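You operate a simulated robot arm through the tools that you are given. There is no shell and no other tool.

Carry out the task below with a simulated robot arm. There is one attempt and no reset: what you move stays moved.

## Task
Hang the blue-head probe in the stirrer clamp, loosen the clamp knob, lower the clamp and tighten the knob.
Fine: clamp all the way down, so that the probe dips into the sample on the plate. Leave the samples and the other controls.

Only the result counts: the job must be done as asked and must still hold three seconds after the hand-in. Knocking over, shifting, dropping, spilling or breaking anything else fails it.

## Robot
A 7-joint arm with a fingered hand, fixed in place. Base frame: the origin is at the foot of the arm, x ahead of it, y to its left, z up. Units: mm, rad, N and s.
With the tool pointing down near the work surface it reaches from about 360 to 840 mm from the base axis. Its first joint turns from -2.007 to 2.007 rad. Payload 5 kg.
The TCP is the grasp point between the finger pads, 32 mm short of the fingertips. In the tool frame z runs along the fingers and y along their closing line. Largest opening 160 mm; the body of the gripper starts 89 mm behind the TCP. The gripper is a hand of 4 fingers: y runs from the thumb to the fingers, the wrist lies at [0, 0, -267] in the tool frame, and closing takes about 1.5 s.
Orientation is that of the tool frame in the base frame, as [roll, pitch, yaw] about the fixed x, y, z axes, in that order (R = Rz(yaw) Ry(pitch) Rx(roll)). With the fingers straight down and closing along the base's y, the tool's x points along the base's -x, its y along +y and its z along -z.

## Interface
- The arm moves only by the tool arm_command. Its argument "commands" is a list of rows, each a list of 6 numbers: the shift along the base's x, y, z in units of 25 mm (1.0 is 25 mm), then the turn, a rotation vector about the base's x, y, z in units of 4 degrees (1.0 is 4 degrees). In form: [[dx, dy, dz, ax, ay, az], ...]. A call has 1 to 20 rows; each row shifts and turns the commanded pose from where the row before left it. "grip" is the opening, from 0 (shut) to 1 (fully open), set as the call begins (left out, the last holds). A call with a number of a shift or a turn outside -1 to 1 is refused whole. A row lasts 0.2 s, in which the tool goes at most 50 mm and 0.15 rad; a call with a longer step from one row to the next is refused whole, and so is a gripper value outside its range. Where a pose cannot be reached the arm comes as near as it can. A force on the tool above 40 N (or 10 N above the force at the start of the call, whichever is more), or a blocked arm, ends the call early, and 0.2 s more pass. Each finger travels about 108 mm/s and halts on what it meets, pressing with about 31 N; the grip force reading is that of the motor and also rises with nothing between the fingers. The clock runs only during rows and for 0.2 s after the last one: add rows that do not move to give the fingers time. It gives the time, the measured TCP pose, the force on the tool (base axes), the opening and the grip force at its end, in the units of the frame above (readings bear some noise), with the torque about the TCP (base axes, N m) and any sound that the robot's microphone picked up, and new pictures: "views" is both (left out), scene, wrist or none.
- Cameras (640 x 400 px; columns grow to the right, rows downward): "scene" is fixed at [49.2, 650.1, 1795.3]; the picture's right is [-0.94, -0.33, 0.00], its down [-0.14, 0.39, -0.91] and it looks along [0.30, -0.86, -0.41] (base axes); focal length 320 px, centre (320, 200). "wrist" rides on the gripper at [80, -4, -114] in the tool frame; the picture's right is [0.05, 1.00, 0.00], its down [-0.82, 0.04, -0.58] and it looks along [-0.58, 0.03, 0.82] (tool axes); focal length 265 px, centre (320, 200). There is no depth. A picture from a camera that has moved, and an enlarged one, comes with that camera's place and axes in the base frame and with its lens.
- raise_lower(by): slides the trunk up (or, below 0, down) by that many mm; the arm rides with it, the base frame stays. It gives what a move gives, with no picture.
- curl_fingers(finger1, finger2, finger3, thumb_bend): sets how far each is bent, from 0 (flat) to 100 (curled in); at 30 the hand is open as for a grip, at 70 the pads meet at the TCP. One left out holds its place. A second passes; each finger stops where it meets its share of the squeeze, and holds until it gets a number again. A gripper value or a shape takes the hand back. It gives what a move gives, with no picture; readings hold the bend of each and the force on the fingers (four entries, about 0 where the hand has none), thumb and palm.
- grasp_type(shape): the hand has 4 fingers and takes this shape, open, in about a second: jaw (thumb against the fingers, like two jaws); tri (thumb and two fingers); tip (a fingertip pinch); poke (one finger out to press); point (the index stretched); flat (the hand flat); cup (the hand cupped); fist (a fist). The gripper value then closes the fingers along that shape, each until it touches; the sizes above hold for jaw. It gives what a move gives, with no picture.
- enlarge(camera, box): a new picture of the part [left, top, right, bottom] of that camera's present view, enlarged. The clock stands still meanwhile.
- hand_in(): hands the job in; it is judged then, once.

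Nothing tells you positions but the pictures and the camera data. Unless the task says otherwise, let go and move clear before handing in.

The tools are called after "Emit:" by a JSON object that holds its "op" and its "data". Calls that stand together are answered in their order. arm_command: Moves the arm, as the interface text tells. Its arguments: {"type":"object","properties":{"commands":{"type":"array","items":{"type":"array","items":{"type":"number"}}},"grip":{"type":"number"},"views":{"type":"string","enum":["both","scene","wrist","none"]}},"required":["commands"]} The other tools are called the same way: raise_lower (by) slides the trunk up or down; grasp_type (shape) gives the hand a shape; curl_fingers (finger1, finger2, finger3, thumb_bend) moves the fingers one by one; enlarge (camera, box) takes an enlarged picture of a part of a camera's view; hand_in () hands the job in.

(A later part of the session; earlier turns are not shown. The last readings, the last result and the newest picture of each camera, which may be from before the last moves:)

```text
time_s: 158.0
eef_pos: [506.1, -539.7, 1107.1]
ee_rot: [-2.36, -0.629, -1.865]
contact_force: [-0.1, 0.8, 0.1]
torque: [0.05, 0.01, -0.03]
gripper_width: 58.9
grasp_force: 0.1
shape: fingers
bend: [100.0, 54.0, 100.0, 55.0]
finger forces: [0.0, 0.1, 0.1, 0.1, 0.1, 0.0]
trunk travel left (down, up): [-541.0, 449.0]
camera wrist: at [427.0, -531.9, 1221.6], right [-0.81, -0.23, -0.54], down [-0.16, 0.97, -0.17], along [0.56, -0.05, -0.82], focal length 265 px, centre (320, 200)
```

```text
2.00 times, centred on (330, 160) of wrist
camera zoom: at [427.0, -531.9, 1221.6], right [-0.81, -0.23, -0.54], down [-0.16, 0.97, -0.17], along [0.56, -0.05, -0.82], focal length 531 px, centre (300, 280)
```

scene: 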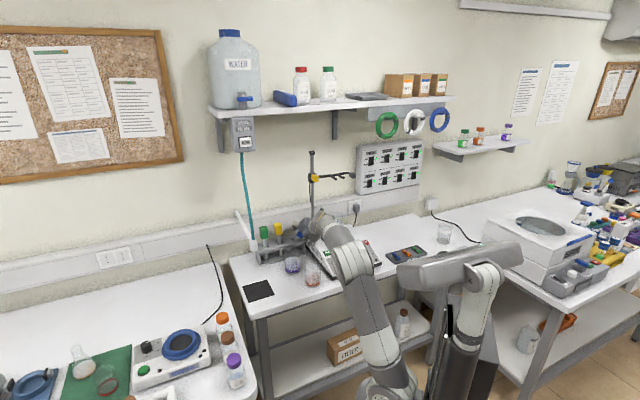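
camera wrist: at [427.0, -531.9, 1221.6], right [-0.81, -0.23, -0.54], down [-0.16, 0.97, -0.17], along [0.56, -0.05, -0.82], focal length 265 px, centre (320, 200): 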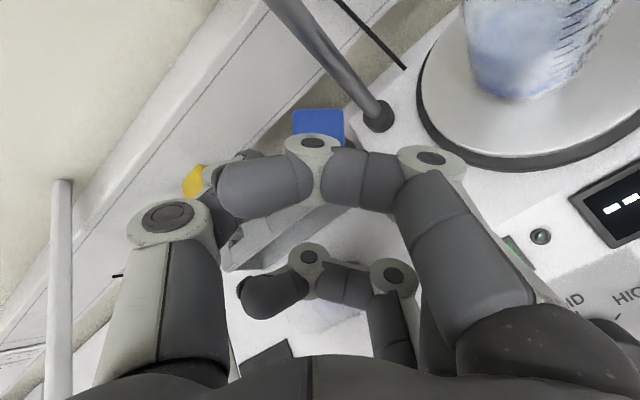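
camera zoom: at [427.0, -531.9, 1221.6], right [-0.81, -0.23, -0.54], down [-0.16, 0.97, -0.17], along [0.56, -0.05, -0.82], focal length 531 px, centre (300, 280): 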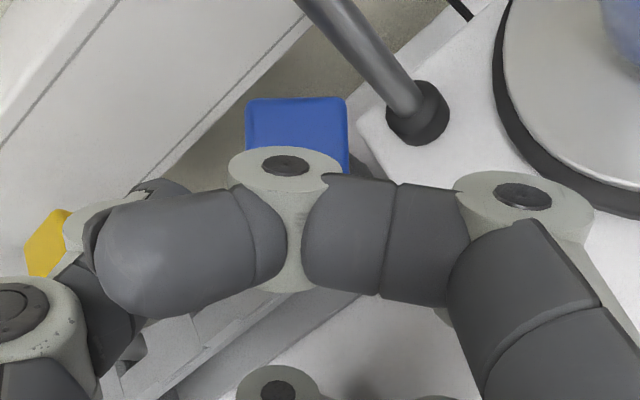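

Emit:
{"op": "arm_command", "data": {"commands": [[0.283, -0.287, -0.304, 0, 0, 0], [0.283, -0.287, -0.304, 0, 0, 0], [0.283, -0.287, -0.304, 0, 0, 0], [0.283, -0.287, -0.304, 0, 0, 0], [0, 0, 0, 0, 0, 0]], "views": "none"}}

Emit:
{"op": "enlarge", "data": {"camera": "wrist", "box": [180, 60, 480, 260]}}

```text
time_s: 159.2
eef_pos: [533.1, -569.5, 1077.1]
ee_rot: [-2.359, -0.63, -1.865]
contact_force: [-0.6, -0.2, -0.8]
torque: [-0.01, -0.03, -0.03]
gripper_width: 58.8
grasp_force: 0.1
shape: fingers
bend: [100.0, 54.0, 100.0, 55.0]
finger forces: [0.0, 0.1, 0.1, 0.1, 0.0, 0.0]
trunk travel left (down, up): [-541.0, 449.0]
```

```text
2.00 times, centred on (330, 160) of wrist
camera zoom: at [454.7, -560.8, 1190.4], right [-0.81, -0.23, -0.54], down [-0.16, 0.97, -0.17], along [0.56, -0.05, -0.82], focal length 531 px, centre (300, 280)
```

zoom: 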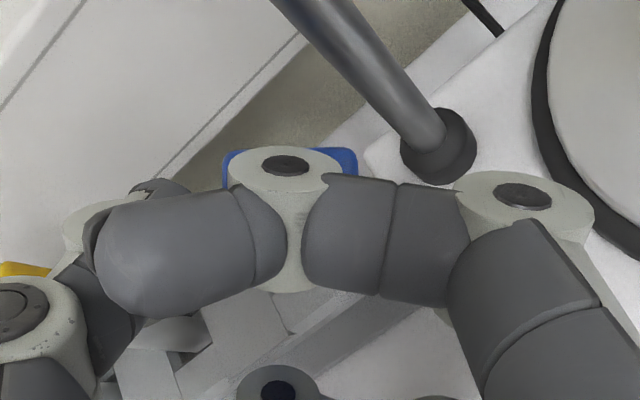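

Emit:
{"op": "arm_command", "data": {"commands": [[0.264, -0.204, -0.164, 0, 0, 0], [0, 0, 0, 0, 0, 0]], "views": "none"}}

Emit:
{"op": "curl_fingers", "data": {"finger2": 60, "thumb_bend": 60}}

Emit:
{"op": "curl_fingers", "data": {"finger2": 62, "thumb_bend": 61.5}}

Emit:
{"op": "enlarge", "data": {"camera": "wrist", "box": [180, 60, 480, 280]}}

```text
time_s: 159.8
eef_pos: [541.0, -574.2, 1072.9]
ee_rot: [-2.36, -0.629, -1.866]
contact_force: [0.7, 0.7, -0.7]
torque: [0.0, 0.0, -0.02]
gripper_width: 58.8
grasp_force: 0.0
shape: fingers
bend: [100.0, 54.0, 100.0, 55.0]
finger forces: [0.1, 0.1, 0.0, 0.0, 0.0, 0.0]
trunk travel left (down, up): [-541.0, 449.0]
```

```text
time_s: 160.8
eef_pos: [541.0, -573.9, 1072.7]
ee_rot: [-2.36, -0.628, -1.866]
contact_force: [0.2, 0.3, -1.3]
torque: [-0.01, -0.03, 0.01]
gripper_width: 55.8
grasp_force: 0.2
shape: fingers
bend: [100.0, 60.0, 100.0, 60.0]
finger forces: [0.0, 0.0, 0.0, 0.0, 0.0, 0.0]
trunk travel left (down, up): [-541.0, 449.0]
```

```text
time_s: 161.8
eef_pos: [540.6, -574.5, 1072.6]
ee_rot: [-2.359, -0.628, -1.863]
contact_force: [-1.0, 0.7, -0.3]
torque: [0.03, -0.03, 0.0]
gripper_width: 55.3
grasp_force: 0.3
shape: fingers
bend: [100.0, 62.0, 100.0, 61.0]
finger forces: [0.0, 0.3, 0.1, 0.0, 0.1, 0.0]
trunk travel left (down, up): [-541.0, 449.0]
```

```text
1.82 times, centred on (330, 170) of wrist
camera zoom: at [461.7, -565.9, 1186.5], right [-0.81, -0.23, -0.54], down [-0.16, 0.97, -0.17], along [0.56, -0.05, -0.82], focal length 483 px, centre (302, 254)
```

zoom: 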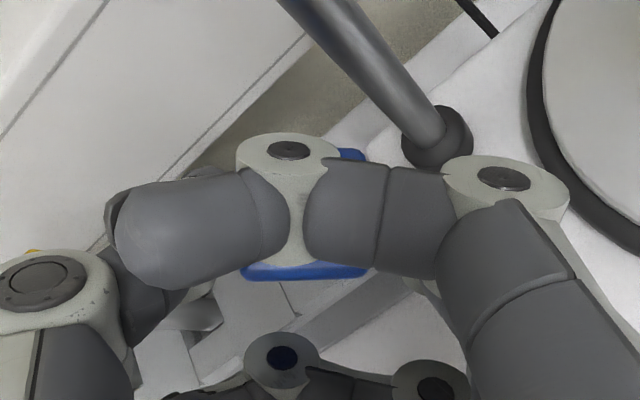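

Good position: centred, mid-pad. Squeezing progressively with balanced increments to a firmer grip this time.

Emit:
{"op": "curl_fingers", "data": {"finger2": 66, "thumb_bend": 63}}

Emit:
{"op": "curl_fingers", "data": {"finger2": 72, "thumb_bend": 65.5}}

Emit:
{"op": "curl_fingers", "data": {"finger2": 78, "thumb_bend": 68}}

Emit:
{"op": "curl_fingers", "data": {"finger2": 86, "thumb_bend": 71}}

Emit:
{"op": "enlarge", "data": {"camera": "wrist", "box": [180, 60, 480, 280]}}

```text
time_s: 162.8
eef_pos: [540.4, -573.6, 1073.1]
ee_rot: [-2.36, -0.629, -1.865]
contact_force: [0.1, -0.2, -0.9]
torque: [0.0, 0.01, -0.01]
gripper_width: 55.2
grasp_force: 3.2
shape: fingers
bend: [100.0, 63.0, 100.0, 62.0]
finger forces: [0.1, 3.2, 0.0, 0.0, 3.1, 0.1]
trunk travel left (down, up): [-541.0, 449.0]
```

```text
time_s: 163.8
eef_pos: [539.4, -573.3, 1072.1]
ee_rot: [-2.362, -0.629, -1.864]
contact_force: [1.8, 0.2, -0.6]
torque: [0.02, -0.01, 0.05]
gripper_width: 54.7
grasp_force: 7.8
shape: fingers
bend: [100.0, 65.0, 100.0, 63.0]
finger forces: [0.1, 7.7, 0.0, 0.1, 8.0, 0.0]
trunk travel left (down, up): [-541.0, 449.0]
```

```text
time_s: 164.8
eef_pos: [539.3, -573.9, 1072.6]
ee_rot: [-2.361, -0.629, -1.866]
contact_force: [1.1, -0.2, -1.1]
torque: [0.0, 0.04, -0.02]
gripper_width: 53.6
grasp_force: 10.5
shape: fingers
bend: [100.0, 64.0, 100.0, 65.0]
finger forces: [0.0, 10.2, 0.0, 0.0, 10.3, 0.0]
trunk travel left (down, up): [-541.0, 449.0]
```

```text
time_s: 165.8
eef_pos: [540.3, -573.8, 1072.0]
ee_rot: [-2.36, -0.63, -1.866]
contact_force: [3.5, -2.3, 0.9]
torque: [-0.04, 0.01, -0.02]
gripper_width: 53.5
grasp_force: 12.5
shape: fingers
bend: [100.0, 63.0, 100.0, 66.0]
finger forces: [0.0, 10.6, 0.0, 0.0, 14.0, 0.0]
trunk travel left (down, up): [-541.0, 449.0]
```

```text
1.82 times, centred on (330, 170) of wrist
camera zoom: at [462.2, -566.1, 1186.5], right [-0.81, -0.23, -0.54], down [-0.16, 0.97, -0.17], along [0.56, -0.05, -0.82], focal length 483 px, centre (302, 254)
```

zoom: 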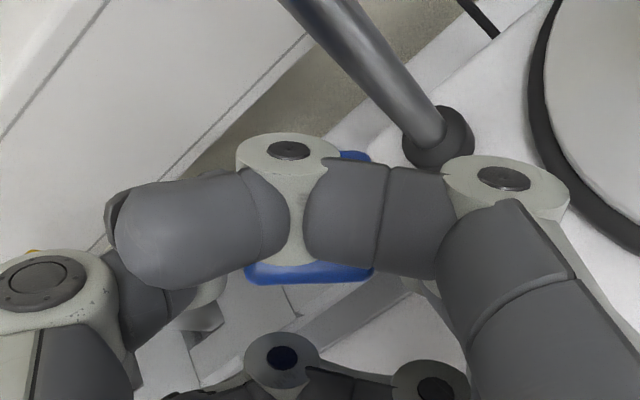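

The finger saturates at about 10 N, so I'll match the thumb to that. Then I'll tilt the probe 8° towards upright about its hole to free the wedge, and check forces.

Emit:
{"op": "curl_fingers", "data": {"thumb_bend": 68.5}}

Emit:
{"op": "arm_command", "data": {"commands": [[0.152, 0.003, 0.102, -0.011, 0.5, 0], [0.152, 0.003, 0.102, -0.011, 0.5, 0], [0.152, 0.003, 0.102, -0.011, 0.5, 0], [0.152, 0.003, 0.102, -0.011, 0.5, 0], [0, 0, 0, 0, 0, 0]], "views": "none"}}

Emit:
{"op": "enlarge", "data": {"camera": "wrist", "box": [180, 60, 480, 280]}}

Emit:
{"op": "enlarge", "data": {"camera": "scene", "box": [270, 190, 350, 255]}}

```text
time_s: 166.8
eef_pos: [540.3, -574.5, 1073.0]
ee_rot: [-2.36, -0.628, -1.867]
contact_force: [2.4, -2.3, 0.0]
torque: [-0.01, 0.0, 0.02]
gripper_width: 53.5
grasp_force: 9.2
shape: fingers
bend: [100.0, 63.0, 100.0, 65.0]
finger forces: [0.0, 8.9, 0.0, 0.0, 10.2, 0.0]
trunk travel left (down, up): [-541.0, 449.0]
```

```text
time_s: 168.0
eef_pos: [554.6, -573.9, 1082.3]
ee_rot: [-2.53, -0.666, -1.762]
contact_force: [-0.2, 0.0, -1.6]
torque: [0.05, 0.01, -0.01]
gripper_width: 53.7
grasp_force: 9.8
shape: fingers
bend: [100.0, 63.0, 100.0, 65.0]
finger forces: [0.0, 9.6, 0.0, 0.1, 9.3, 0.0]
trunk travel left (down, up): [-541.0, 449.0]
```

```text
1.82 times, centred on (330, 170) of wrist
camera zoom: at [493.5, -565.3, 1206.7], right [-0.88, -0.23, -0.42], down [-0.18, 0.97, -0.15], along [0.44, -0.06, -0.9], focal length 483 px, centre (302, 254)
```

zoom: 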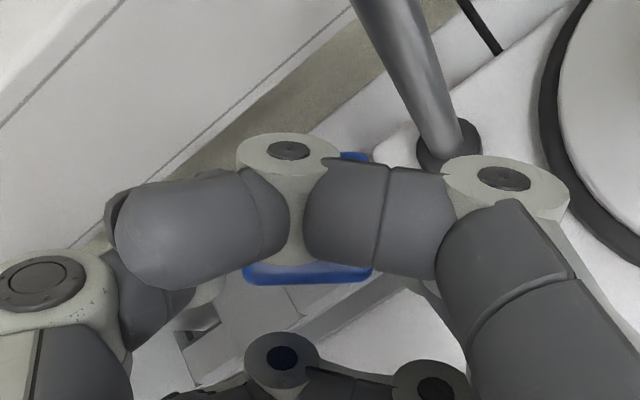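

```text
6.15 times, centred on (310, 222) of scene
camera zoom: at [49.2, 650.1, 1795.3], right [-0.94, -0.33, 0.0], down [-0.14, 0.39, -0.91], along [0.3, -0.86, -0.41], focal length 1972 px, centre (382, 62)
```

zoom: 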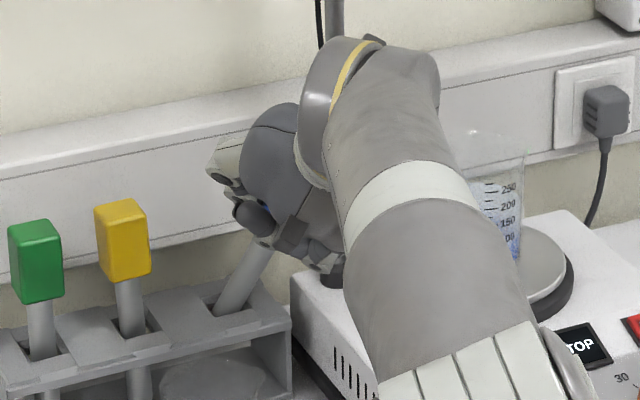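

Un-wedged: forces are near zero and the probe follows the hand. Pulling it the rest of the way out along the new axis.

Emit:
{"op": "arm_command", "data": {"commands": [[-0.183, -0.004, 0.356, 0, 0, 0], [-0.183, -0.004, 0.356, 0, 0, 0], [-0.183, -0.004, 0.356, 0, 0, 0], [0, 0, 0, 0, 0, 0]], "views": "none"}}

Emit:
{"op": "arm_command", "data": {"commands": [[-0.183, -0.004, 0.356, 0, 0, 0], [-0.183, -0.004, 0.356, 0, 0, 0], [-0.183, -0.004, 0.356, 0, 0, 0], [0, 0, 0, 0, 0, 0]], "views": "wrist"}}

Emit:
{"op": "enlarge", "data": {"camera": "scene", "box": [270, 180, 350, 255]}}

```text
time_s: 169.0
eef_pos: [541.8, -573.9, 1111.3]
ee_rot: [-2.528, -0.666, -1.763]
contact_force: [-0.7, 0.1, 0.2]
torque: [0.01, -0.01, -0.01]
gripper_width: 53.9
grasp_force: 9.7
shape: fingers
bend: [100.0, 63.0, 100.0, 65.0]
finger forces: [0.1, 9.6, 0.0, 0.0, 9.2, 0.0]
trunk travel left (down, up): [-541.0, 449.0]
```

```text
time_s: 170.0
eef_pos: [526.4, -574.7, 1138.1]
ee_rot: [-2.53, -0.666, -1.762]
contact_force: [-0.1, -0.3, -0.7]
torque: [0.01, -0.02, -0.01]
gripper_width: 53.3
grasp_force: 9.4
shape: fingers
bend: [100.0, 63.0, 100.0, 65.0]
finger forces: [0.0, 9.7, 0.0, 0.1, 9.3, 0.0]
trunk travel left (down, up): [-541.0, 449.0]
camera wrist: at [465.6, -566.2, 1260.7], right [-0.88, -0.23, -0.42], down [-0.18, 0.97, -0.15], along [0.44, -0.05, -0.89], focal length 265 px, centre (320, 200)
```

wrist: 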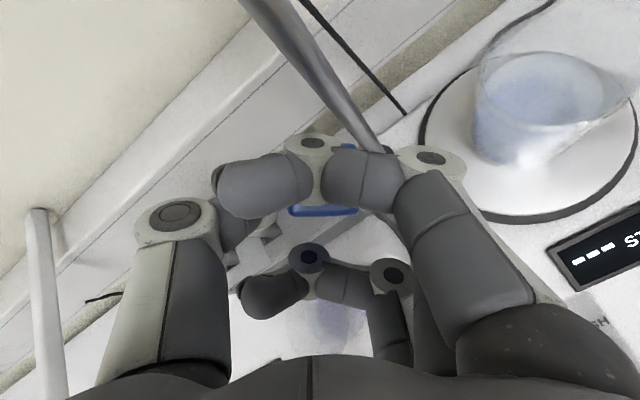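

```text
5.33 times, centred on (310, 218) of scene
camera zoom: at [49.2, 650.1, 1795.3], right [-0.94, -0.33, 0.0], down [-0.14, 0.39, -0.91], along [0.3, -0.86, -0.41], focal length 1709 px, centre (373, 107)
```

zoom: 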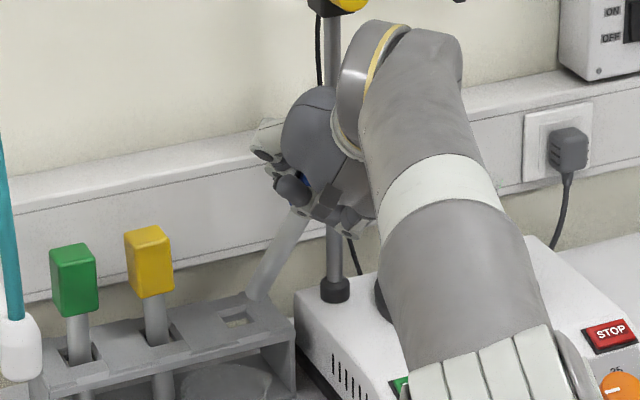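

The probe is fully out of the rack and held firmly. I'll retreat from the rack and rod, then raise.

Emit:
{"op": "arm_command", "data": {"commands": [[-0.4, 0.4, 0.2, 0, 0, 0], [-0.4, 0.4, 0.2, 0, 0, 0], [-0.4, 0.4, 0.2, 0, 0, 0], [-0.4, 0.4, 0.2, 0, 0, 0], [0, 0, 0, 0, 0, 0]], "views": "none"}}

Emit:
{"op": "raise_lower", "data": {"by": 80}}

Emit:
{"op": "arm_command", "data": {"commands": [[0, 0, 0, -0.197, 0.597, 0.751], [0, 0, 0, -0.197, 0.597, 0.751], [0, 0, 0, -0.197, 0.597, 0.751], [0, 0, 0, -0.197, 0.597, 0.751], [0, 0, 0, -0.197, 0.597, 0.751], [0, 0, 0, -0.197, 0.597, 0.751], [0, 0, 0, -0.197, 0.597, 0.751], [0, 0, 0, -0.197, 0.597, 0.751], [0, 0, 0, -0.197, 0.597, 0.751], [0, 0, 0, -0.197, 0.597, 0.751], [0, 0, 0, -0.197, 0.597, 0.751], [0, 0, 0, 0, 0, 0]], "views": "both"}}

Emit:
{"op": "enlarge", "data": {"camera": "scene", "box": [270, 170, 390, 260]}}

```text
time_s: 171.2
eef_pos: [487.1, -534.7, 1157.5]
ee_rot: [-2.527, -0.667, -1.764]
contact_force: [0.7, 0.7, -1.0]
torque: [-0.03, 0.01, 0.0]
gripper_width: 53.7
grasp_force: 8.8
shape: fingers
bend: [100.0, 63.0, 100.0, 65.0]
finger forces: [0.1, 9.5, 0.0, 0.1, 9.2, 0.0]
trunk travel left (down, up): [-541.0, 449.0]
```

```text
time_s: 172.4
eef_pos: [487.7, -534.4, 1236.2]
ee_rot: [-2.528, -0.664, -1.764]
contact_force: [0.2, 0.1, -0.2]
torque: [-0.05, 0.02, 0.01]
gripper_width: 53.8
grasp_force: 9.2
shape: fingers
bend: [100.0, 63.0, 100.0, 65.0]
finger forces: [0.0, 9.4, 0.0, 0.0, 9.1, 0.0]
trunk travel left (down, up): [-621.0, 369.0]
```

```text
time_s: 175.0
eef_pos: [486.3, -534.1, 1237.3]
ee_rot: [-3.142, -0.678, -0.788]
contact_force: [0.0, 0.4, -0.2]
torque: [0.03, 0.02, 0.02]
gripper_width: 53.7
grasp_force: 9.8
shape: fingers
bend: [100.0, 63.0, 100.0, 65.0]
finger forces: [0.0, 9.3, 0.0, 0.0, 9.3, 0.0]
trunk travel left (down, up): [-621.0, 369.0]
camera wrist: at [484.1, -525.1, 1374.8], right [-0.68, -0.73, 0.03], down [-0.73, 0.68, -0.06], along [0.02, -0.06, -1.0], focal length 265 px, centre (320, 200)
```

scene: 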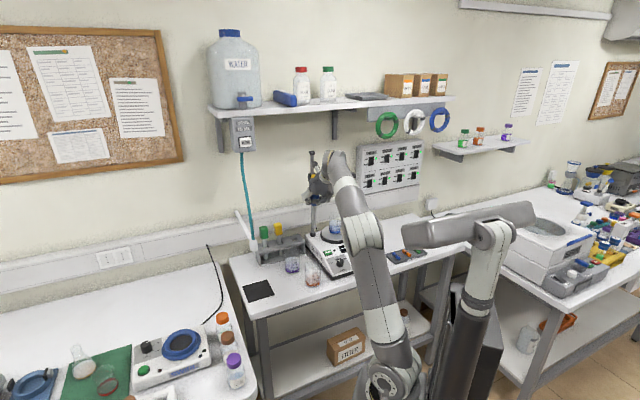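
wrist: 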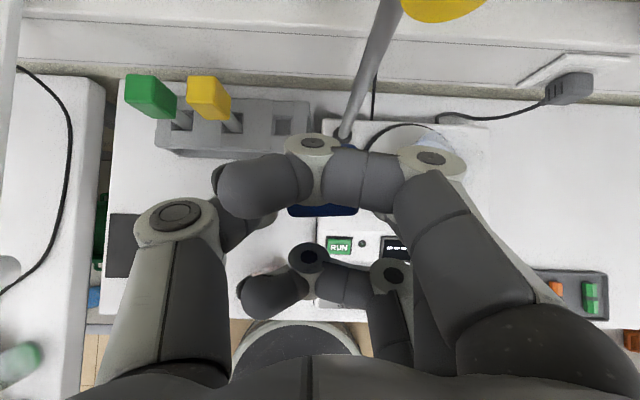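

```text
4.44 times, centred on (330, 215) of scene
camera zoom: at [49.2, 650.1, 1795.3], right [-0.94, -0.33, 0.0], down [-0.14, 0.39, -0.91], along [0.3, -0.86, -0.41], focal length 1424 px, centre (276, 133)
```

zoom: 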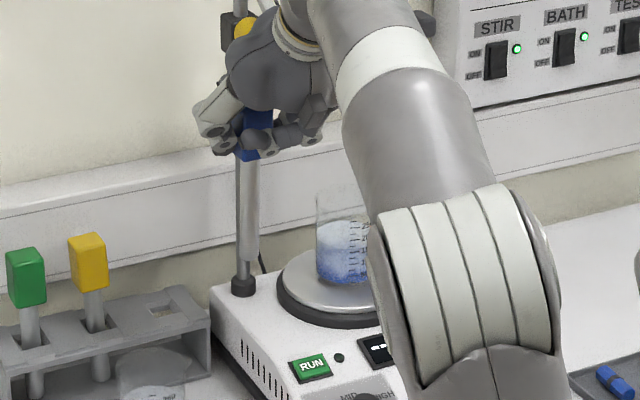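

The probe now hangs vertically in the hand, firmly gripped. I'll raise it above the clamp prongs while still out in front, then look at the clamp from above.

Emit:
{"op": "raise_lower", "data": {"by": 125}}

Emit:
{"op": "arm_command", "data": {"commands": [[-0.65, -0.65, 0, 0, 0, 0], [-0.65, -0.65, 0, 0, 0, 0], [-0.65, -0.65, 0, 0, 0, 0], [-0.65, -0.65, 0, 0, 0, 0], [-0.65, -0.65, 0, 0, 0, 0], [-0.65, -0.65, 0, 0, 0, 0], [0, 0, 0, 0, 0, 0]], "views": "both"}}

Emit:
{"op": "enlarge", "data": {"camera": "scene", "box": [290, 130, 410, 220]}}

```text
time_s: 176.5
eef_pos: [488.3, -535.1, 1361.7]
ee_rot: [-3.141, -0.678, -0.788]
contact_force: [0.0, -0.5, -0.4]
torque: [-0.03, -0.01, -0.03]
gripper_width: 53.8
grasp_force: 8.6
shape: fingers
bend: [100.0, 63.0, 100.0, 65.0]
finger forces: [0.2, 9.4, 0.0, 0.0, 9.3, 0.0]
trunk travel left (down, up): [-746.0, 244.0]
```

```text
time_s: 178.1
eef_pos: [389.8, -631.5, 1362.9]
ee_rot: [3.141, -0.678, -0.785]
contact_force: [-0.2, -0.3, -0.6]
torque: [0.01, -0.01, -0.01]
gripper_width: 53.4
grasp_force: 9.6
shape: fingers
bend: [100.0, 63.0, 100.0, 65.0]
finger forces: [0.0, 9.4, 0.0, 0.1, 9.3, 0.0]
trunk travel left (down, up): [-746.0, 244.0]
camera wrist: at [387.2, -621.4, 1500.2], right [-0.68, -0.73, 0.03], down [-0.73, 0.68, -0.06], along [0.02, -0.07, -1.0], focal length 265 px, centre (320, 200)
```

scene: 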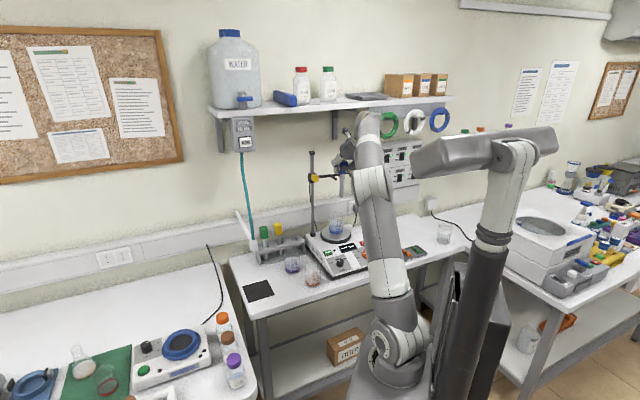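
wrist: 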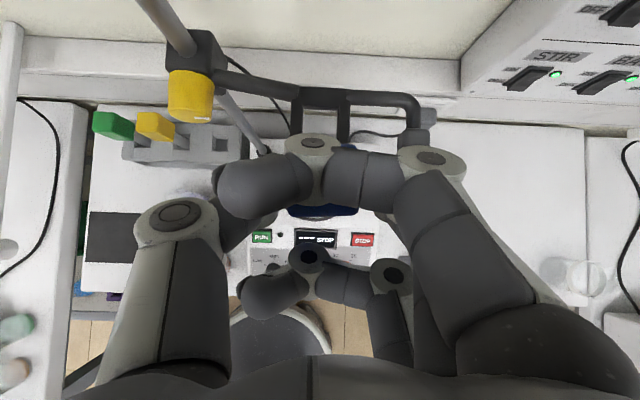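

```text
4.44 times, centred on (350, 175) of scene
camera zoom: at [49.2, 650.1, 1795.3], right [-0.94, -0.33, 0.0], down [-0.14, 0.39, -0.91], along [0.3, -0.86, -0.41], focal length 1424 px, centre (187, 311)
```

zoom: 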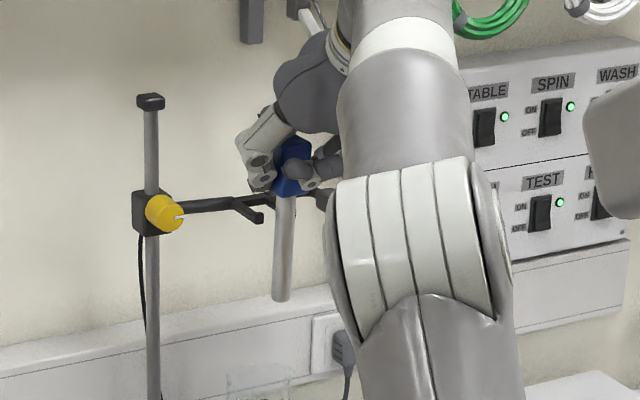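

Now I have a superb top view of the clamp: knob, bar, two prongs and end block. I'll enlarge it to measure the prong positions precisely.

Emit:
{"op": "enlarge", "data": {"camera": "wrist", "box": [150, 20, 450, 220]}}

Emit:
{"op": "enlarge", "data": {"camera": "wrist", "box": [260, 70, 400, 160]}}

```text
2.00 times, centred on (300, 120) of wrist
camera zoom: at [387.2, -621.4, 1500.2], right [-0.68, -0.73, 0.03], down [-0.73, 0.68, -0.06], along [0.02, -0.07, -1.0], focal length 531 px, centre (360, 360)
```

zoom: 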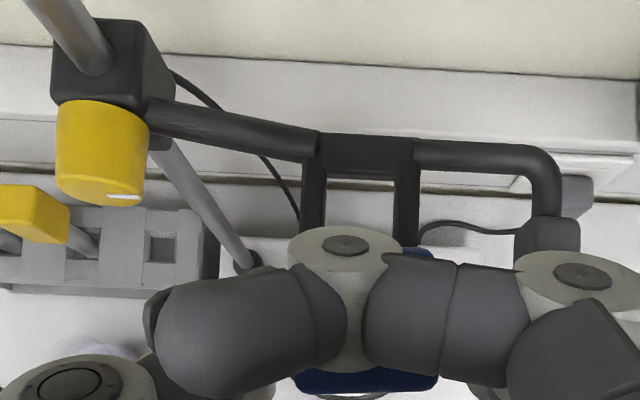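

```text
4.44 times, centred on (330, 115) of wrist
camera zoom: at [387.2, -621.4, 1500.2], right [-0.68, -0.73, 0.03], down [-0.73, 0.68, -0.06], along [0.02, -0.07, -1.0], focal length 1180 px, centre (276, 578)
```

zoom: 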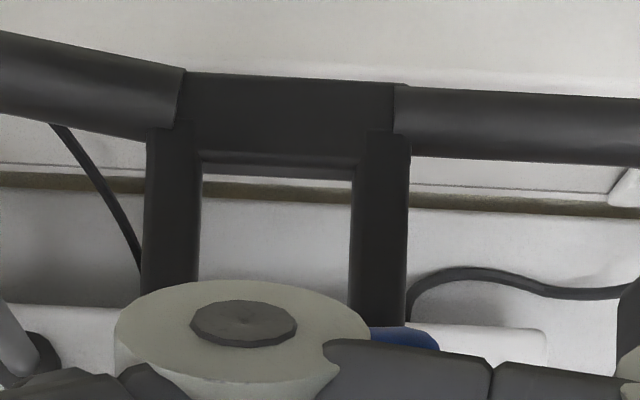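

The prong gap measures 26.7 mm, centred at e1≈-169.3, with prong tops at z≈1295. The head bottom is at about 1326, so I can slide the shaft in between the prongs with clearance.

Emit:
{"op": "arm_command", "data": {"commands": [[0.475, -0.442, 0, 0, 0, 0], [0.475, -0.442, 0, 0, 0, 0], [0.475, -0.442, 0, 0, 0, 0], [0, 0, 0, 0, 0, 0]], "views": "both"}}

Emit:
{"op": "enlarge", "data": {"camera": "wrist", "box": [220, 100, 440, 240]}}

Emit:
{"op": "enlarge", "data": {"camera": "scene", "box": [300, 140, 380, 215]}}

```text
time_s: 179.1
eef_pos: [424.8, -665.4, 1363.1]
ee_rot: [-3.14, -0.678, -0.787]
contact_force: [-0.7, 0.0, -1.8]
torque: [0.0, 0.0, -0.02]
gripper_width: 53.9
grasp_force: 9.9
shape: fingers
bend: [100.0, 63.0, 100.0, 65.0]
finger forces: [0.0, 9.3, 0.1, 0.0, 9.3, 0.1]
trunk travel left (down, up): [-746.0, 244.0]
camera wrist: at [422.4, -655.4, 1500.5], right [-0.68, -0.73, 0.03], down [-0.73, 0.68, -0.06], along [0.02, -0.06, -1.0], focal length 265 px, centre (320, 200)
```

scene: 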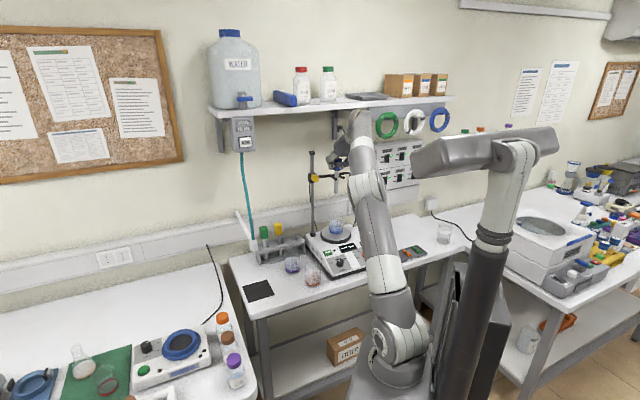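
wrist: 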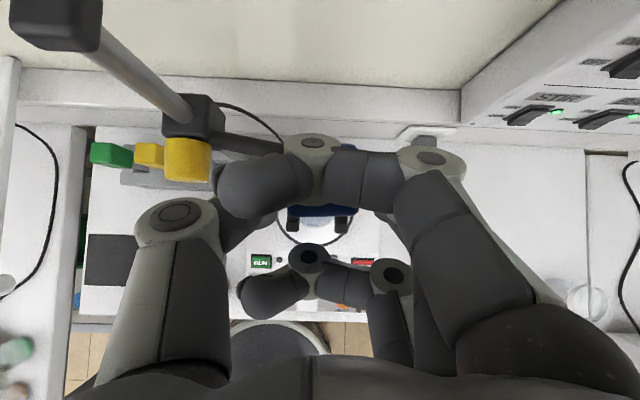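

```text
2.86 times, centred on (330, 170) of wrist
camera zoom: at [422.4, -655.4, 1500.5], right [-0.68, -0.73, 0.03], down [-0.73, 0.68, -0.06], along [0.02, -0.06, -1.0], focal length 758 px, centre (291, 286)
```

zoom: 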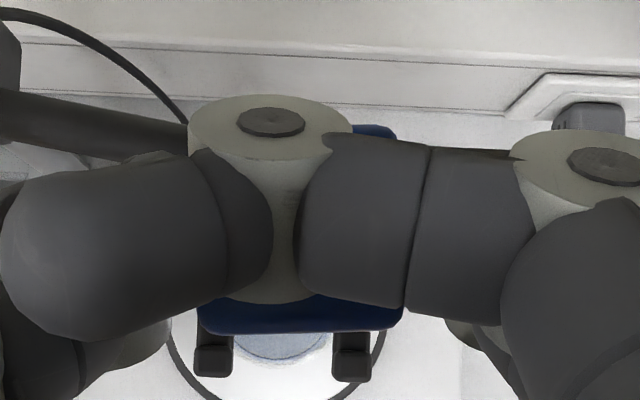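

```text
5.33 times, centred on (340, 178) of scene
camera zoom: at [49.2, 650.1, 1795.3], right [-0.94, -0.33, 0.0], down [-0.14, 0.39, -0.91], along [0.3, -0.86, -0.41], focal length 1709 px, centre (213, 320)
```

zoom: 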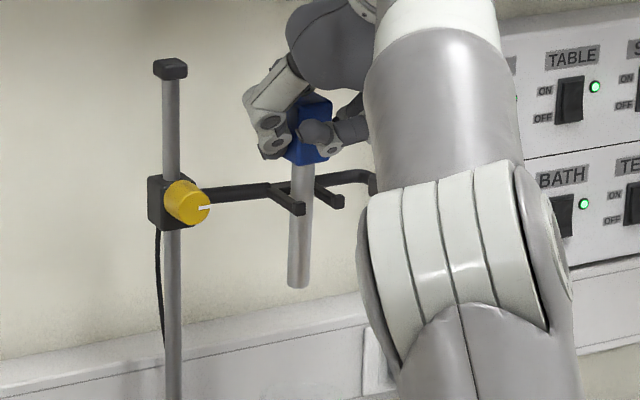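

The shaft is between the prongs, within about 1 mm of centre. I'll make a tiny correction and then lower the head onto the prongs in steps.

Emit:
{"op": "arm_command", "data": {"commands": [[0.025, 0.025, 0, 0, 0, 0], [0, 0, 0, 0, 0, 0]], "views": "none"}}

Emit:
{"op": "raise_lower", "data": {"by": -22}}

Emit:
{"op": "enlarge", "data": {"camera": "scene", "box": [320, 155, 360, 190]}}

Emit:
{"op": "enlarge", "data": {"camera": "wrist", "box": [220, 100, 440, 240]}}

```text
time_s: 179.7
eef_pos: [426.3, -664.9, 1361.0]
ee_rot: [-3.141, -0.676, -0.787]
contact_force: [-0.3, 1.4, 0.1]
torque: [-0.01, -0.01, 0.0]
gripper_width: 53.8
grasp_force: 9.5
shape: fingers
bend: [100.0, 63.0, 100.0, 65.0]
finger forces: [0.1, 9.2, 0.0, 0.0, 9.3, 0.0]
trunk travel left (down, up): [-746.0, 244.0]
```

```text
time_s: 180.4
eef_pos: [426.4, -664.8, 1339.8]
ee_rot: [-3.14, -0.678, -0.788]
contact_force: [-0.8, 0.6, -1.2]
torque: [-0.01, -0.01, -0.03]
gripper_width: 53.6
grasp_force: 9.4
shape: fingers
bend: [100.0, 63.0, 100.0, 65.0]
finger forces: [0.1, 9.4, 0.0, 0.0, 9.2, 0.0]
trunk travel left (down, up): [-724.0, 266.0]
```

```text
11.43 times, centred on (340, 172) of scene
camera zoom: at [49.2, 650.1, 1795.3], right [-0.94, -0.33, 0.0], down [-0.14, 0.39, -0.91], along [0.3, -0.86, -0.41], focal length 3661 px, centre (91, 514)
```

zoom: 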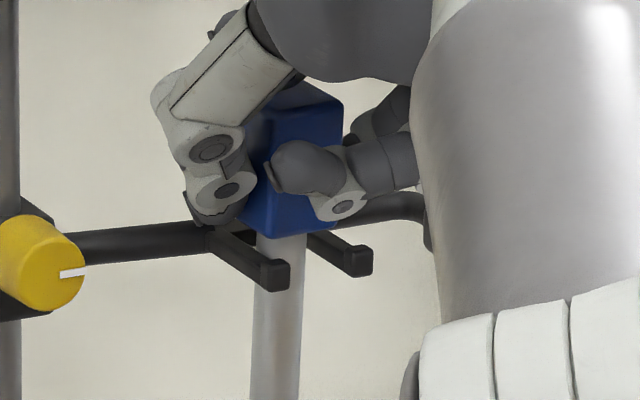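

```text
2.86 times, centred on (330, 170) of wrist
camera zoom: at [423.1, -655.2, 1478.0], right [-0.68, -0.73, 0.03], down [-0.73, 0.68, -0.06], along [0.02, -0.06, -1.0], focal length 758 px, centre (291, 286)
```

zoom: 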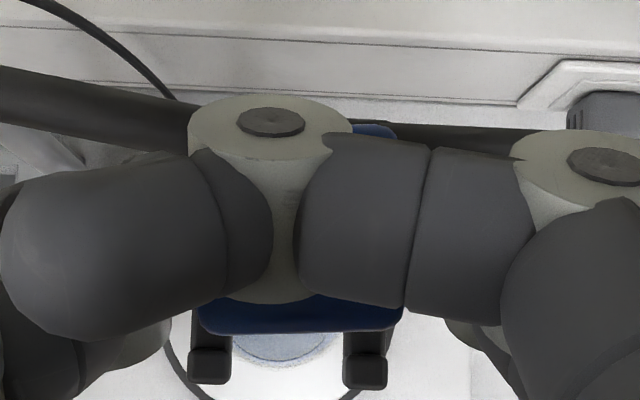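

About 9 mm to go. Lowering in small steps until the prongs take the weight.

Emit:
{"op": "raise_lower", "data": {"by": -6}}

Emit:
{"op": "enlarge", "data": {"camera": "scene", "box": [320, 155, 360, 190]}}

Emit:
{"op": "raise_lower", "data": {"by": -3}}

Emit:
{"op": "enlarge", "data": {"camera": "scene", "box": [320, 155, 360, 190]}}

```text
time_s: 181.0
eef_pos: [426.1, -665.8, 1333.5]
ee_rot: [-3.141, -0.678, -0.787]
contact_force: [0.9, 1.0, -1.5]
torque: [-0.03, 0.01, 0.01]
gripper_width: 53.5
grasp_force: 9.7
shape: fingers
bend: [100.0, 63.0, 100.0, 65.0]
finger forces: [0.0, 9.2, 0.0, 0.1, 9.2, 0.0]
trunk travel left (down, up): [-718.0, 272.0]
```

```text
11.43 times, centred on (340, 172) of scene
camera zoom: at [49.2, 650.1, 1795.3], right [-0.94, -0.33, 0.0], down [-0.14, 0.39, -0.91], along [0.3, -0.86, -0.41], focal length 3661 px, centre (91, 514)
```

zoom: 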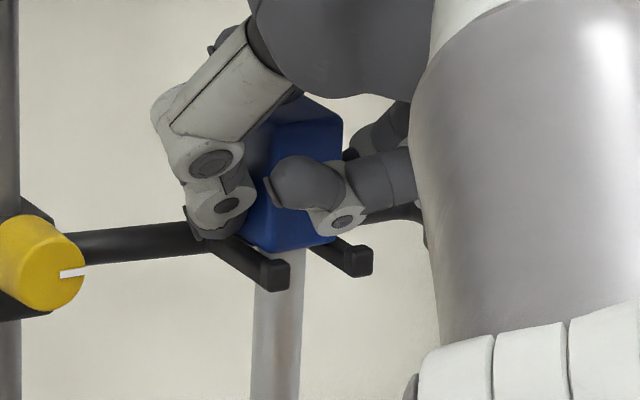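

```text
time_s: 181.5
eef_pos: [425.9, -664.9, 1331.0]
ee_rot: [-3.14, -0.679, -0.787]
contact_force: [0.6, -0.4, 2.9]
torque: [-0.02, 0.01, 0.0]
gripper_width: 53.7
grasp_force: 9.2
shape: fingers
bend: [100.0, 63.0, 100.0, 65.0]
finger forces: [0.1, 9.7, 0.0, 0.1, 9.6, 0.1]
trunk travel left (down, up): [-715.0, 275.0]
```

```text
11.43 times, centred on (340, 172) of scene
camera zoom: at [49.2, 650.1, 1795.3], right [-0.94, -0.33, 0.0], down [-0.14, 0.39, -0.91], along [0.3, -0.86, -0.41], focal length 3661 px, centre (91, 514)
```

zoom: 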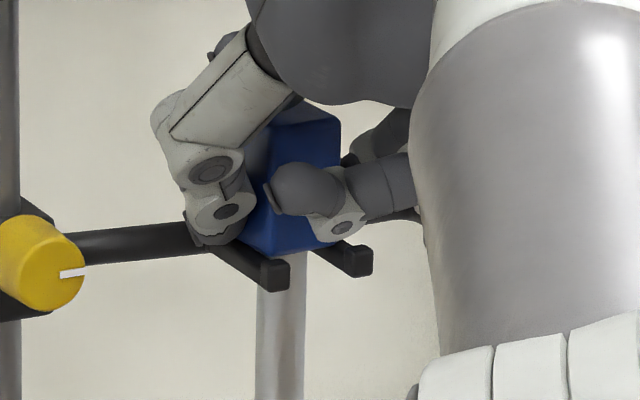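

The prongs have taken the load (force reversed by about 4 N). Releasing gradually and symmetrically.

Emit:
{"op": "curl_fingers", "data": {"finger2": 72, "thumb_bend": 66.8}}

Emit:
{"op": "curl_fingers", "data": {"finger2": 66, "thumb_bend": 65.5}}

Emit:
{"op": "curl_fingers", "data": {"finger2": 62, "thumb_bend": 63.5}}

Emit:
{"op": "enlarge", "data": {"camera": "scene", "box": [310, 150, 370, 210]}}

Emit:
{"op": "enlarge", "data": {"camera": "wrist", "box": [220, 100, 440, 240]}}

```text
time_s: 182.5
eef_pos: [427.5, -664.4, 1332.1]
ee_rot: [-3.14, -0.676, -0.786]
contact_force: [-1.9, -0.2, 2.2]
torque: [-0.03, -0.04, -0.03]
gripper_width: 54.1
grasp_force: 8.5
shape: fingers
bend: [100.0, 64.0, 100.0, 64.0]
finger forces: [0.0, 9.0, 0.1, 0.0, 8.3, 0.0]
trunk travel left (down, up): [-715.0, 275.0]
```

```text
time_s: 183.5
eef_pos: [426.4, -664.6, 1331.1]
ee_rot: [-3.14, -0.678, -0.787]
contact_force: [0.2, 0.5, 2.4]
torque: [-0.04, -0.03, 0.01]
gripper_width: 53.8
grasp_force: 4.7
shape: fingers
bend: [100.0, 63.0, 100.0, 64.0]
finger forces: [0.1, 4.7, 0.0, 0.0, 5.2, 0.0]
trunk travel left (down, up): [-715.0, 275.0]
```

```text
time_s: 184.5
eef_pos: [425.9, -663.5, 1331.1]
ee_rot: [-3.141, -0.678, -0.786]
contact_force: [0.1, 0.9, 1.3]
torque: [-0.02, -0.02, 0.0]
gripper_width: 54.2
grasp_force: 0.8
shape: fingers
bend: [100.0, 61.0, 100.0, 63.0]
finger forces: [0.0, 1.2, 0.1, 0.0, 1.7, 0.1]
trunk travel left (down, up): [-715.0, 275.0]
```

```text
6.67 times, centred on (340, 180) of scene
camera zoom: at [49.2, 650.1, 1795.3], right [-0.94, -0.33, 0.0], down [-0.14, 0.39, -0.91], along [0.3, -0.86, -0.41], focal length 2136 px, centre (187, 333)
```

zoom: 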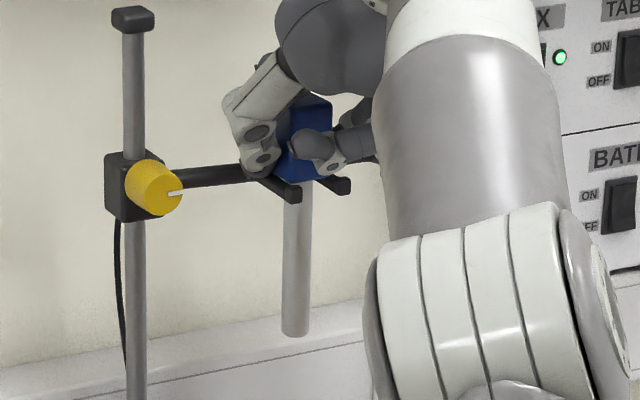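

```text
2.86 times, centred on (330, 170) of wrist
camera zoom: at [423.2, -655.0, 1469.0], right [-0.68, -0.73, 0.03], down [-0.73, 0.68, -0.06], along [0.02, -0.06, -1.0], focal length 758 px, centre (291, 286)
```

zoom: 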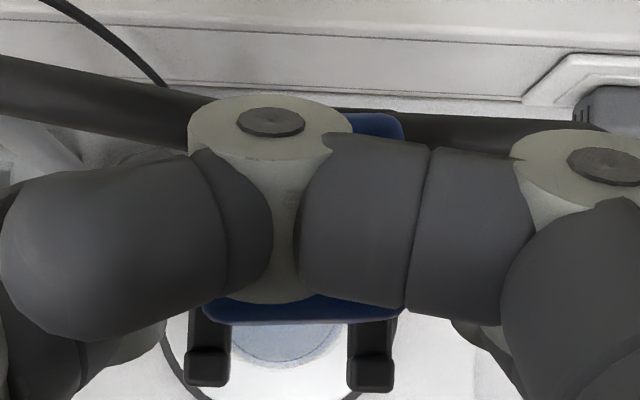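

The probe is sitting centred on the prongs, shaft vertical. Opening the rest of the way.

Emit:
{"op": "curl_fingers", "data": {"finger2": 59, "thumb_bend": 61}}

Emit:
{"op": "curl_fingers", "data": {"finger2": 54, "thumb_bend": 57}}

Emit:
{"op": "enlarge", "data": {"camera": "scene", "box": [310, 150, 370, 210]}}

Emit:
{"op": "enlarge", "data": {"camera": "wrist", "box": [220, 100, 440, 240]}}

```text
time_s: 185.5
eef_pos: [426.1, -664.9, 1330.8]
ee_rot: [-3.141, -0.678, -0.788]
contact_force: [-0.2, 0.1, 0.5]
torque: [0.01, 0.01, 0.01]
gripper_width: 55.1
grasp_force: 0.1
shape: fingers
bend: [100.0, 59.0, 100.0, 61.0]
finger forces: [0.1, 0.2, 0.1, 0.1, 0.0, 0.0]
trunk travel left (down, up): [-715.0, 275.0]
```

```text
time_s: 186.5
eef_pos: [425.8, -665.2, 1332.3]
ee_rot: [-3.14, -0.677, -0.787]
contact_force: [-0.9, -0.4, -0.7]
torque: [0.02, -0.06, -0.02]
gripper_width: 58.2
grasp_force: 0.0
shape: fingers
bend: [100.0, 54.0, 100.0, 56.0]
finger forces: [0.0, 0.0, 0.0, 0.1, 0.1, 0.0]
trunk travel left (down, up): [-715.0, 275.0]
```

```text
6.67 times, centred on (340, 180) of scene
camera zoom: at [49.2, 650.1, 1795.3], right [-0.94, -0.33, 0.0], down [-0.14, 0.39, -0.91], along [0.3, -0.86, -0.41], focal length 2136 px, centre (187, 333)
```

zoom: 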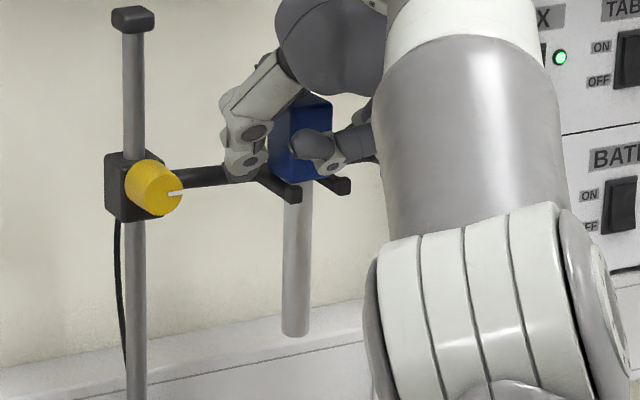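

```text
2.86 times, centred on (330, 170) of wrist
camera zoom: at [423.2, -655.2, 1469.0], right [-0.68, -0.73, 0.03], down [-0.73, 0.68, -0.06], along [0.02, -0.06, -1.0], focal length 758 px, centre (291, 286)
```

zoom: 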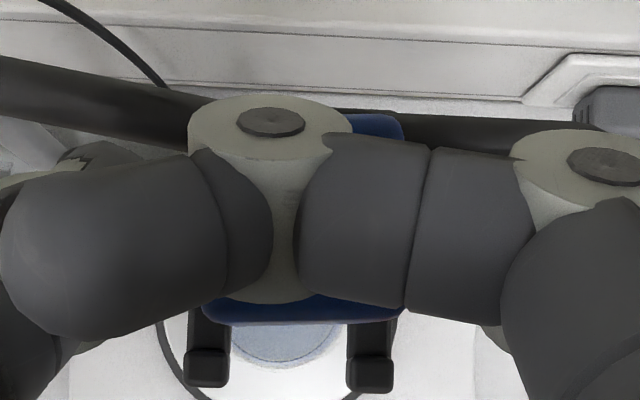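

The probe stays hung on its own. Backing the hand straight out along its axis.

Emit:
{"op": "arm_command", "data": {"commands": [[-0.355, 0.355, 0.623, 0, 0, 0], [-0.355, 0.355, 0.623, 0, 0, 0], [-0.355, 0.355, 0.623, 0, 0, 0], [-0.355, 0.355, 0.623, 0, 0, 0], [-0.355, 0.355, 0.4, 0, 0, 0], [-0.6, 0.6, 0, 0, 0, 0], [-0.6, 0.6, 0, 0, 0, 0], [0, 0, 0, 0, 0, 0]], "views": "both"}}

Emit:
{"op": "enlarge", "data": {"camera": "scene", "box": [300, 145, 390, 220]}}

```text
time_s: 188.3
eef_pos: [352.3, -590.4, 1403.8]
ee_rot: [3.142, -0.678, -0.787]
contact_force: [0.4, 1.6, 0.9]
torque: [0.02, 0.01, 0.0]
gripper_width: 58.0
grasp_force: 0.1
shape: fingers
bend: [100.0, 54.0, 100.0, 56.0]
finger forces: [0.1, 0.1, 0.1, 0.0, 0.1, 0.0]
trunk travel left (down, up): [-715.0, 275.0]
camera wrist: at [349.1, -581.1, 1540.7], right [-0.68, -0.73, 0.03], down [-0.73, 0.68, -0.06], along [0.02, -0.06, -1.0], focal length 265 px, centre (320, 200)
```

scene: 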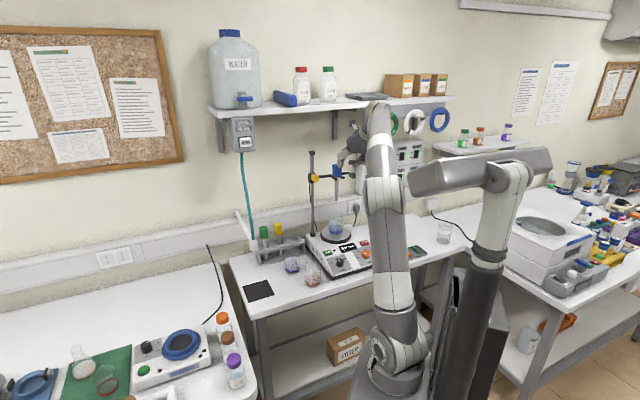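
wrist: 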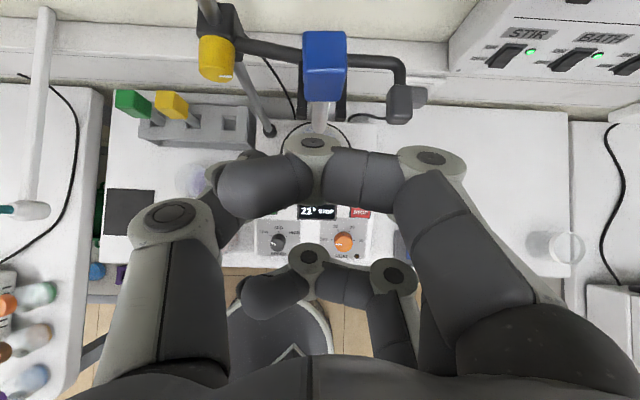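

```text
5.33 times, centred on (345, 182) of scene
camera zoom: at [49.2, 650.1, 1795.3], right [-0.94, -0.33, 0.0], down [-0.14, 0.39, -0.91], along [0.3, -0.86, -0.41], focal length 1709 px, centre (187, 293)
```

zoom: 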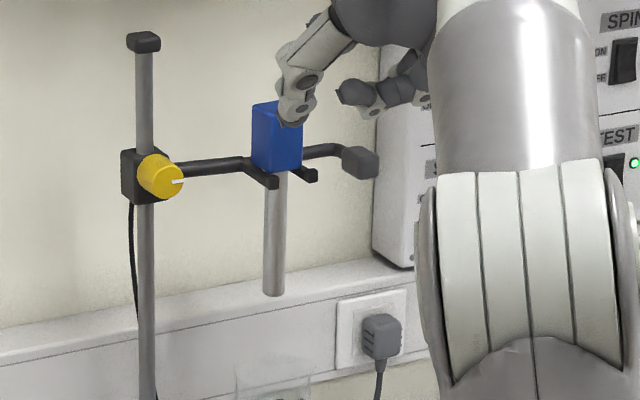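

The probe is hung, and the stirrer display has come alive with "21°", so it registers. Now the knob. I'll move left in front of it at a safe distance and tilt the hand towards horizontal, checking reach as I go.

Emit:
{"op": "arm_command", "data": {"commands": [[0.45, 0.85, -0.4, 0, 0, 0], [0.45, 0.85, -0.4, 0, 0, 0], [0.45, 0.85, -0.4, 0, 0, 0], [0.45, 0.85, -0.4, 0, 0, 0], [0, 0, 0, -0.7071, -0.7071, 0], [0, 0, 0, -0.7071, -0.7071, 0], [0, 0, 0, -0.7071, -0.7071, 0], [0, 0, 0, -0.7071, -0.7071, 0], [0, 0, 0, -0.7071, -0.7071, 0], [0, 0, 0, 0, 0, 0]], "views": "both"}}

```text
time_s: 190.5
eef_pos: [397.2, -506.2, 1364.0]
ee_rot: [-3.136, -1.028, -0.789]
contact_force: [-0.9, -0.2, -0.1]
torque: [-0.02, 0.01, 0.01]
gripper_width: 58.1
grasp_force: 0.1
shape: fingers
bend: [100.0, 54.0, 100.0, 56.0]
finger forces: [0.0, 0.0, 0.1, 0.0, 0.0, 0.0]
trunk travel left (down, up): [-715.0, 275.0]
camera wrist: at [360.3, -462.4, 1490.0], right [-0.69, -0.72, 0.04], down [-0.68, 0.62, -0.4], along [0.26, -0.3, -0.92], focal length 265 px, centre (320, 200)
```

scene: 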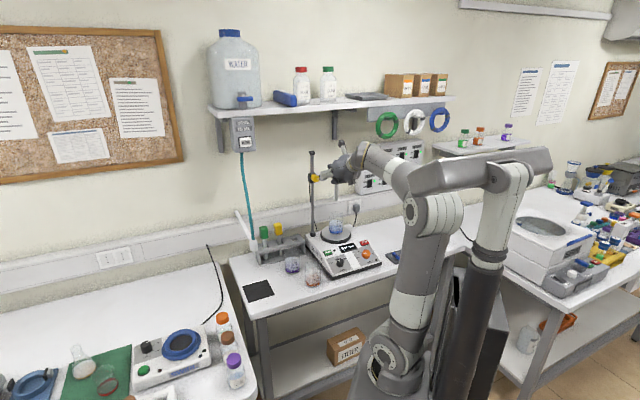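
wrist: 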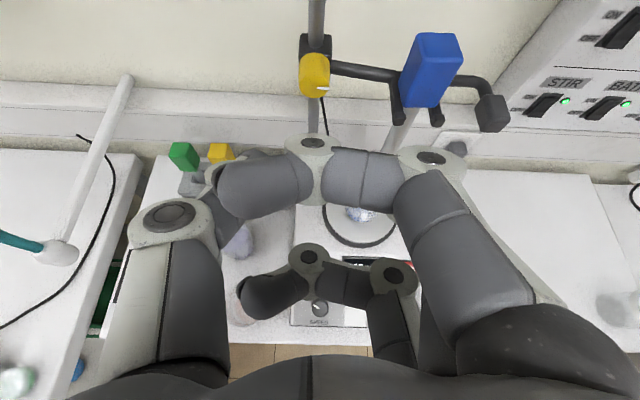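

Good view of knob, clamp and hung probe. I'll zoom in on the knob to locate it precisely.

Emit:
{"op": "enlarge", "data": {"camera": "wrist", "box": [260, 20, 400, 120]}}

Emit:
{"op": "enlarge", "data": {"camera": "scene", "box": [300, 165, 350, 190]}}

Emit:
{"op": "enlarge", "data": {"camera": "scene", "box": [340, 100, 560, 400]}}

```text
4.00 times, centred on (330, 70) of wrist
camera zoom: at [360.3, -462.4, 1490.0], right [-0.69, -0.72, 0.04], down [-0.68, 0.62, -0.4], along [0.26, -0.3, -0.92], focal length 1062 px, centre (280, 720)
```

zoom: 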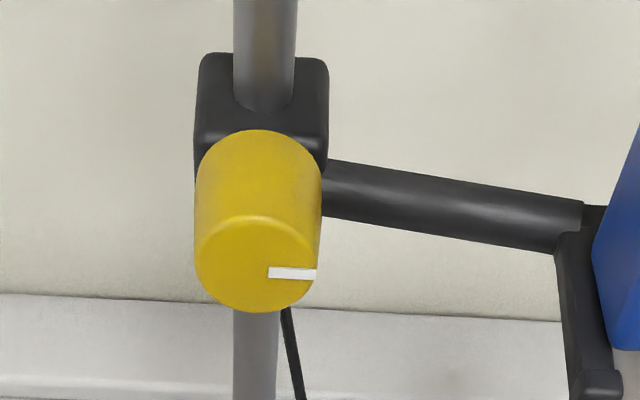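

```text
12.80 times, centred on (325, 178) of scene
camera zoom: at [49.2, 650.1, 1795.3], right [-0.94, -0.33, 0.0], down [-0.14, 0.39, -0.91], along [0.3, -0.86, -0.41], focal length 4101 px, centre (256, 488)
```

zoom: 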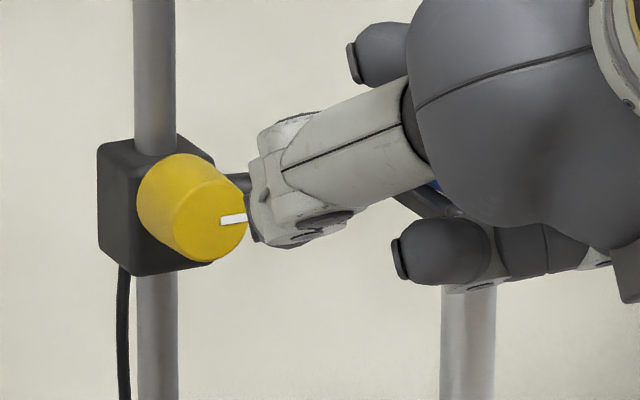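

```text
1.33 times, centred on (450, 250) of scene
camera zoom: at [49.2, 650.1, 1795.3], right [-0.94, -0.33, 0.0], down [-0.14, 0.39, -0.91], along [0.3, -0.86, -0.41], focal length 427 px, centre (147, 133)
```

zoom: 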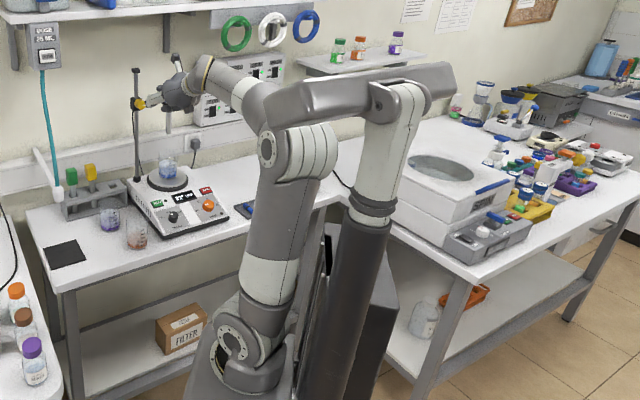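

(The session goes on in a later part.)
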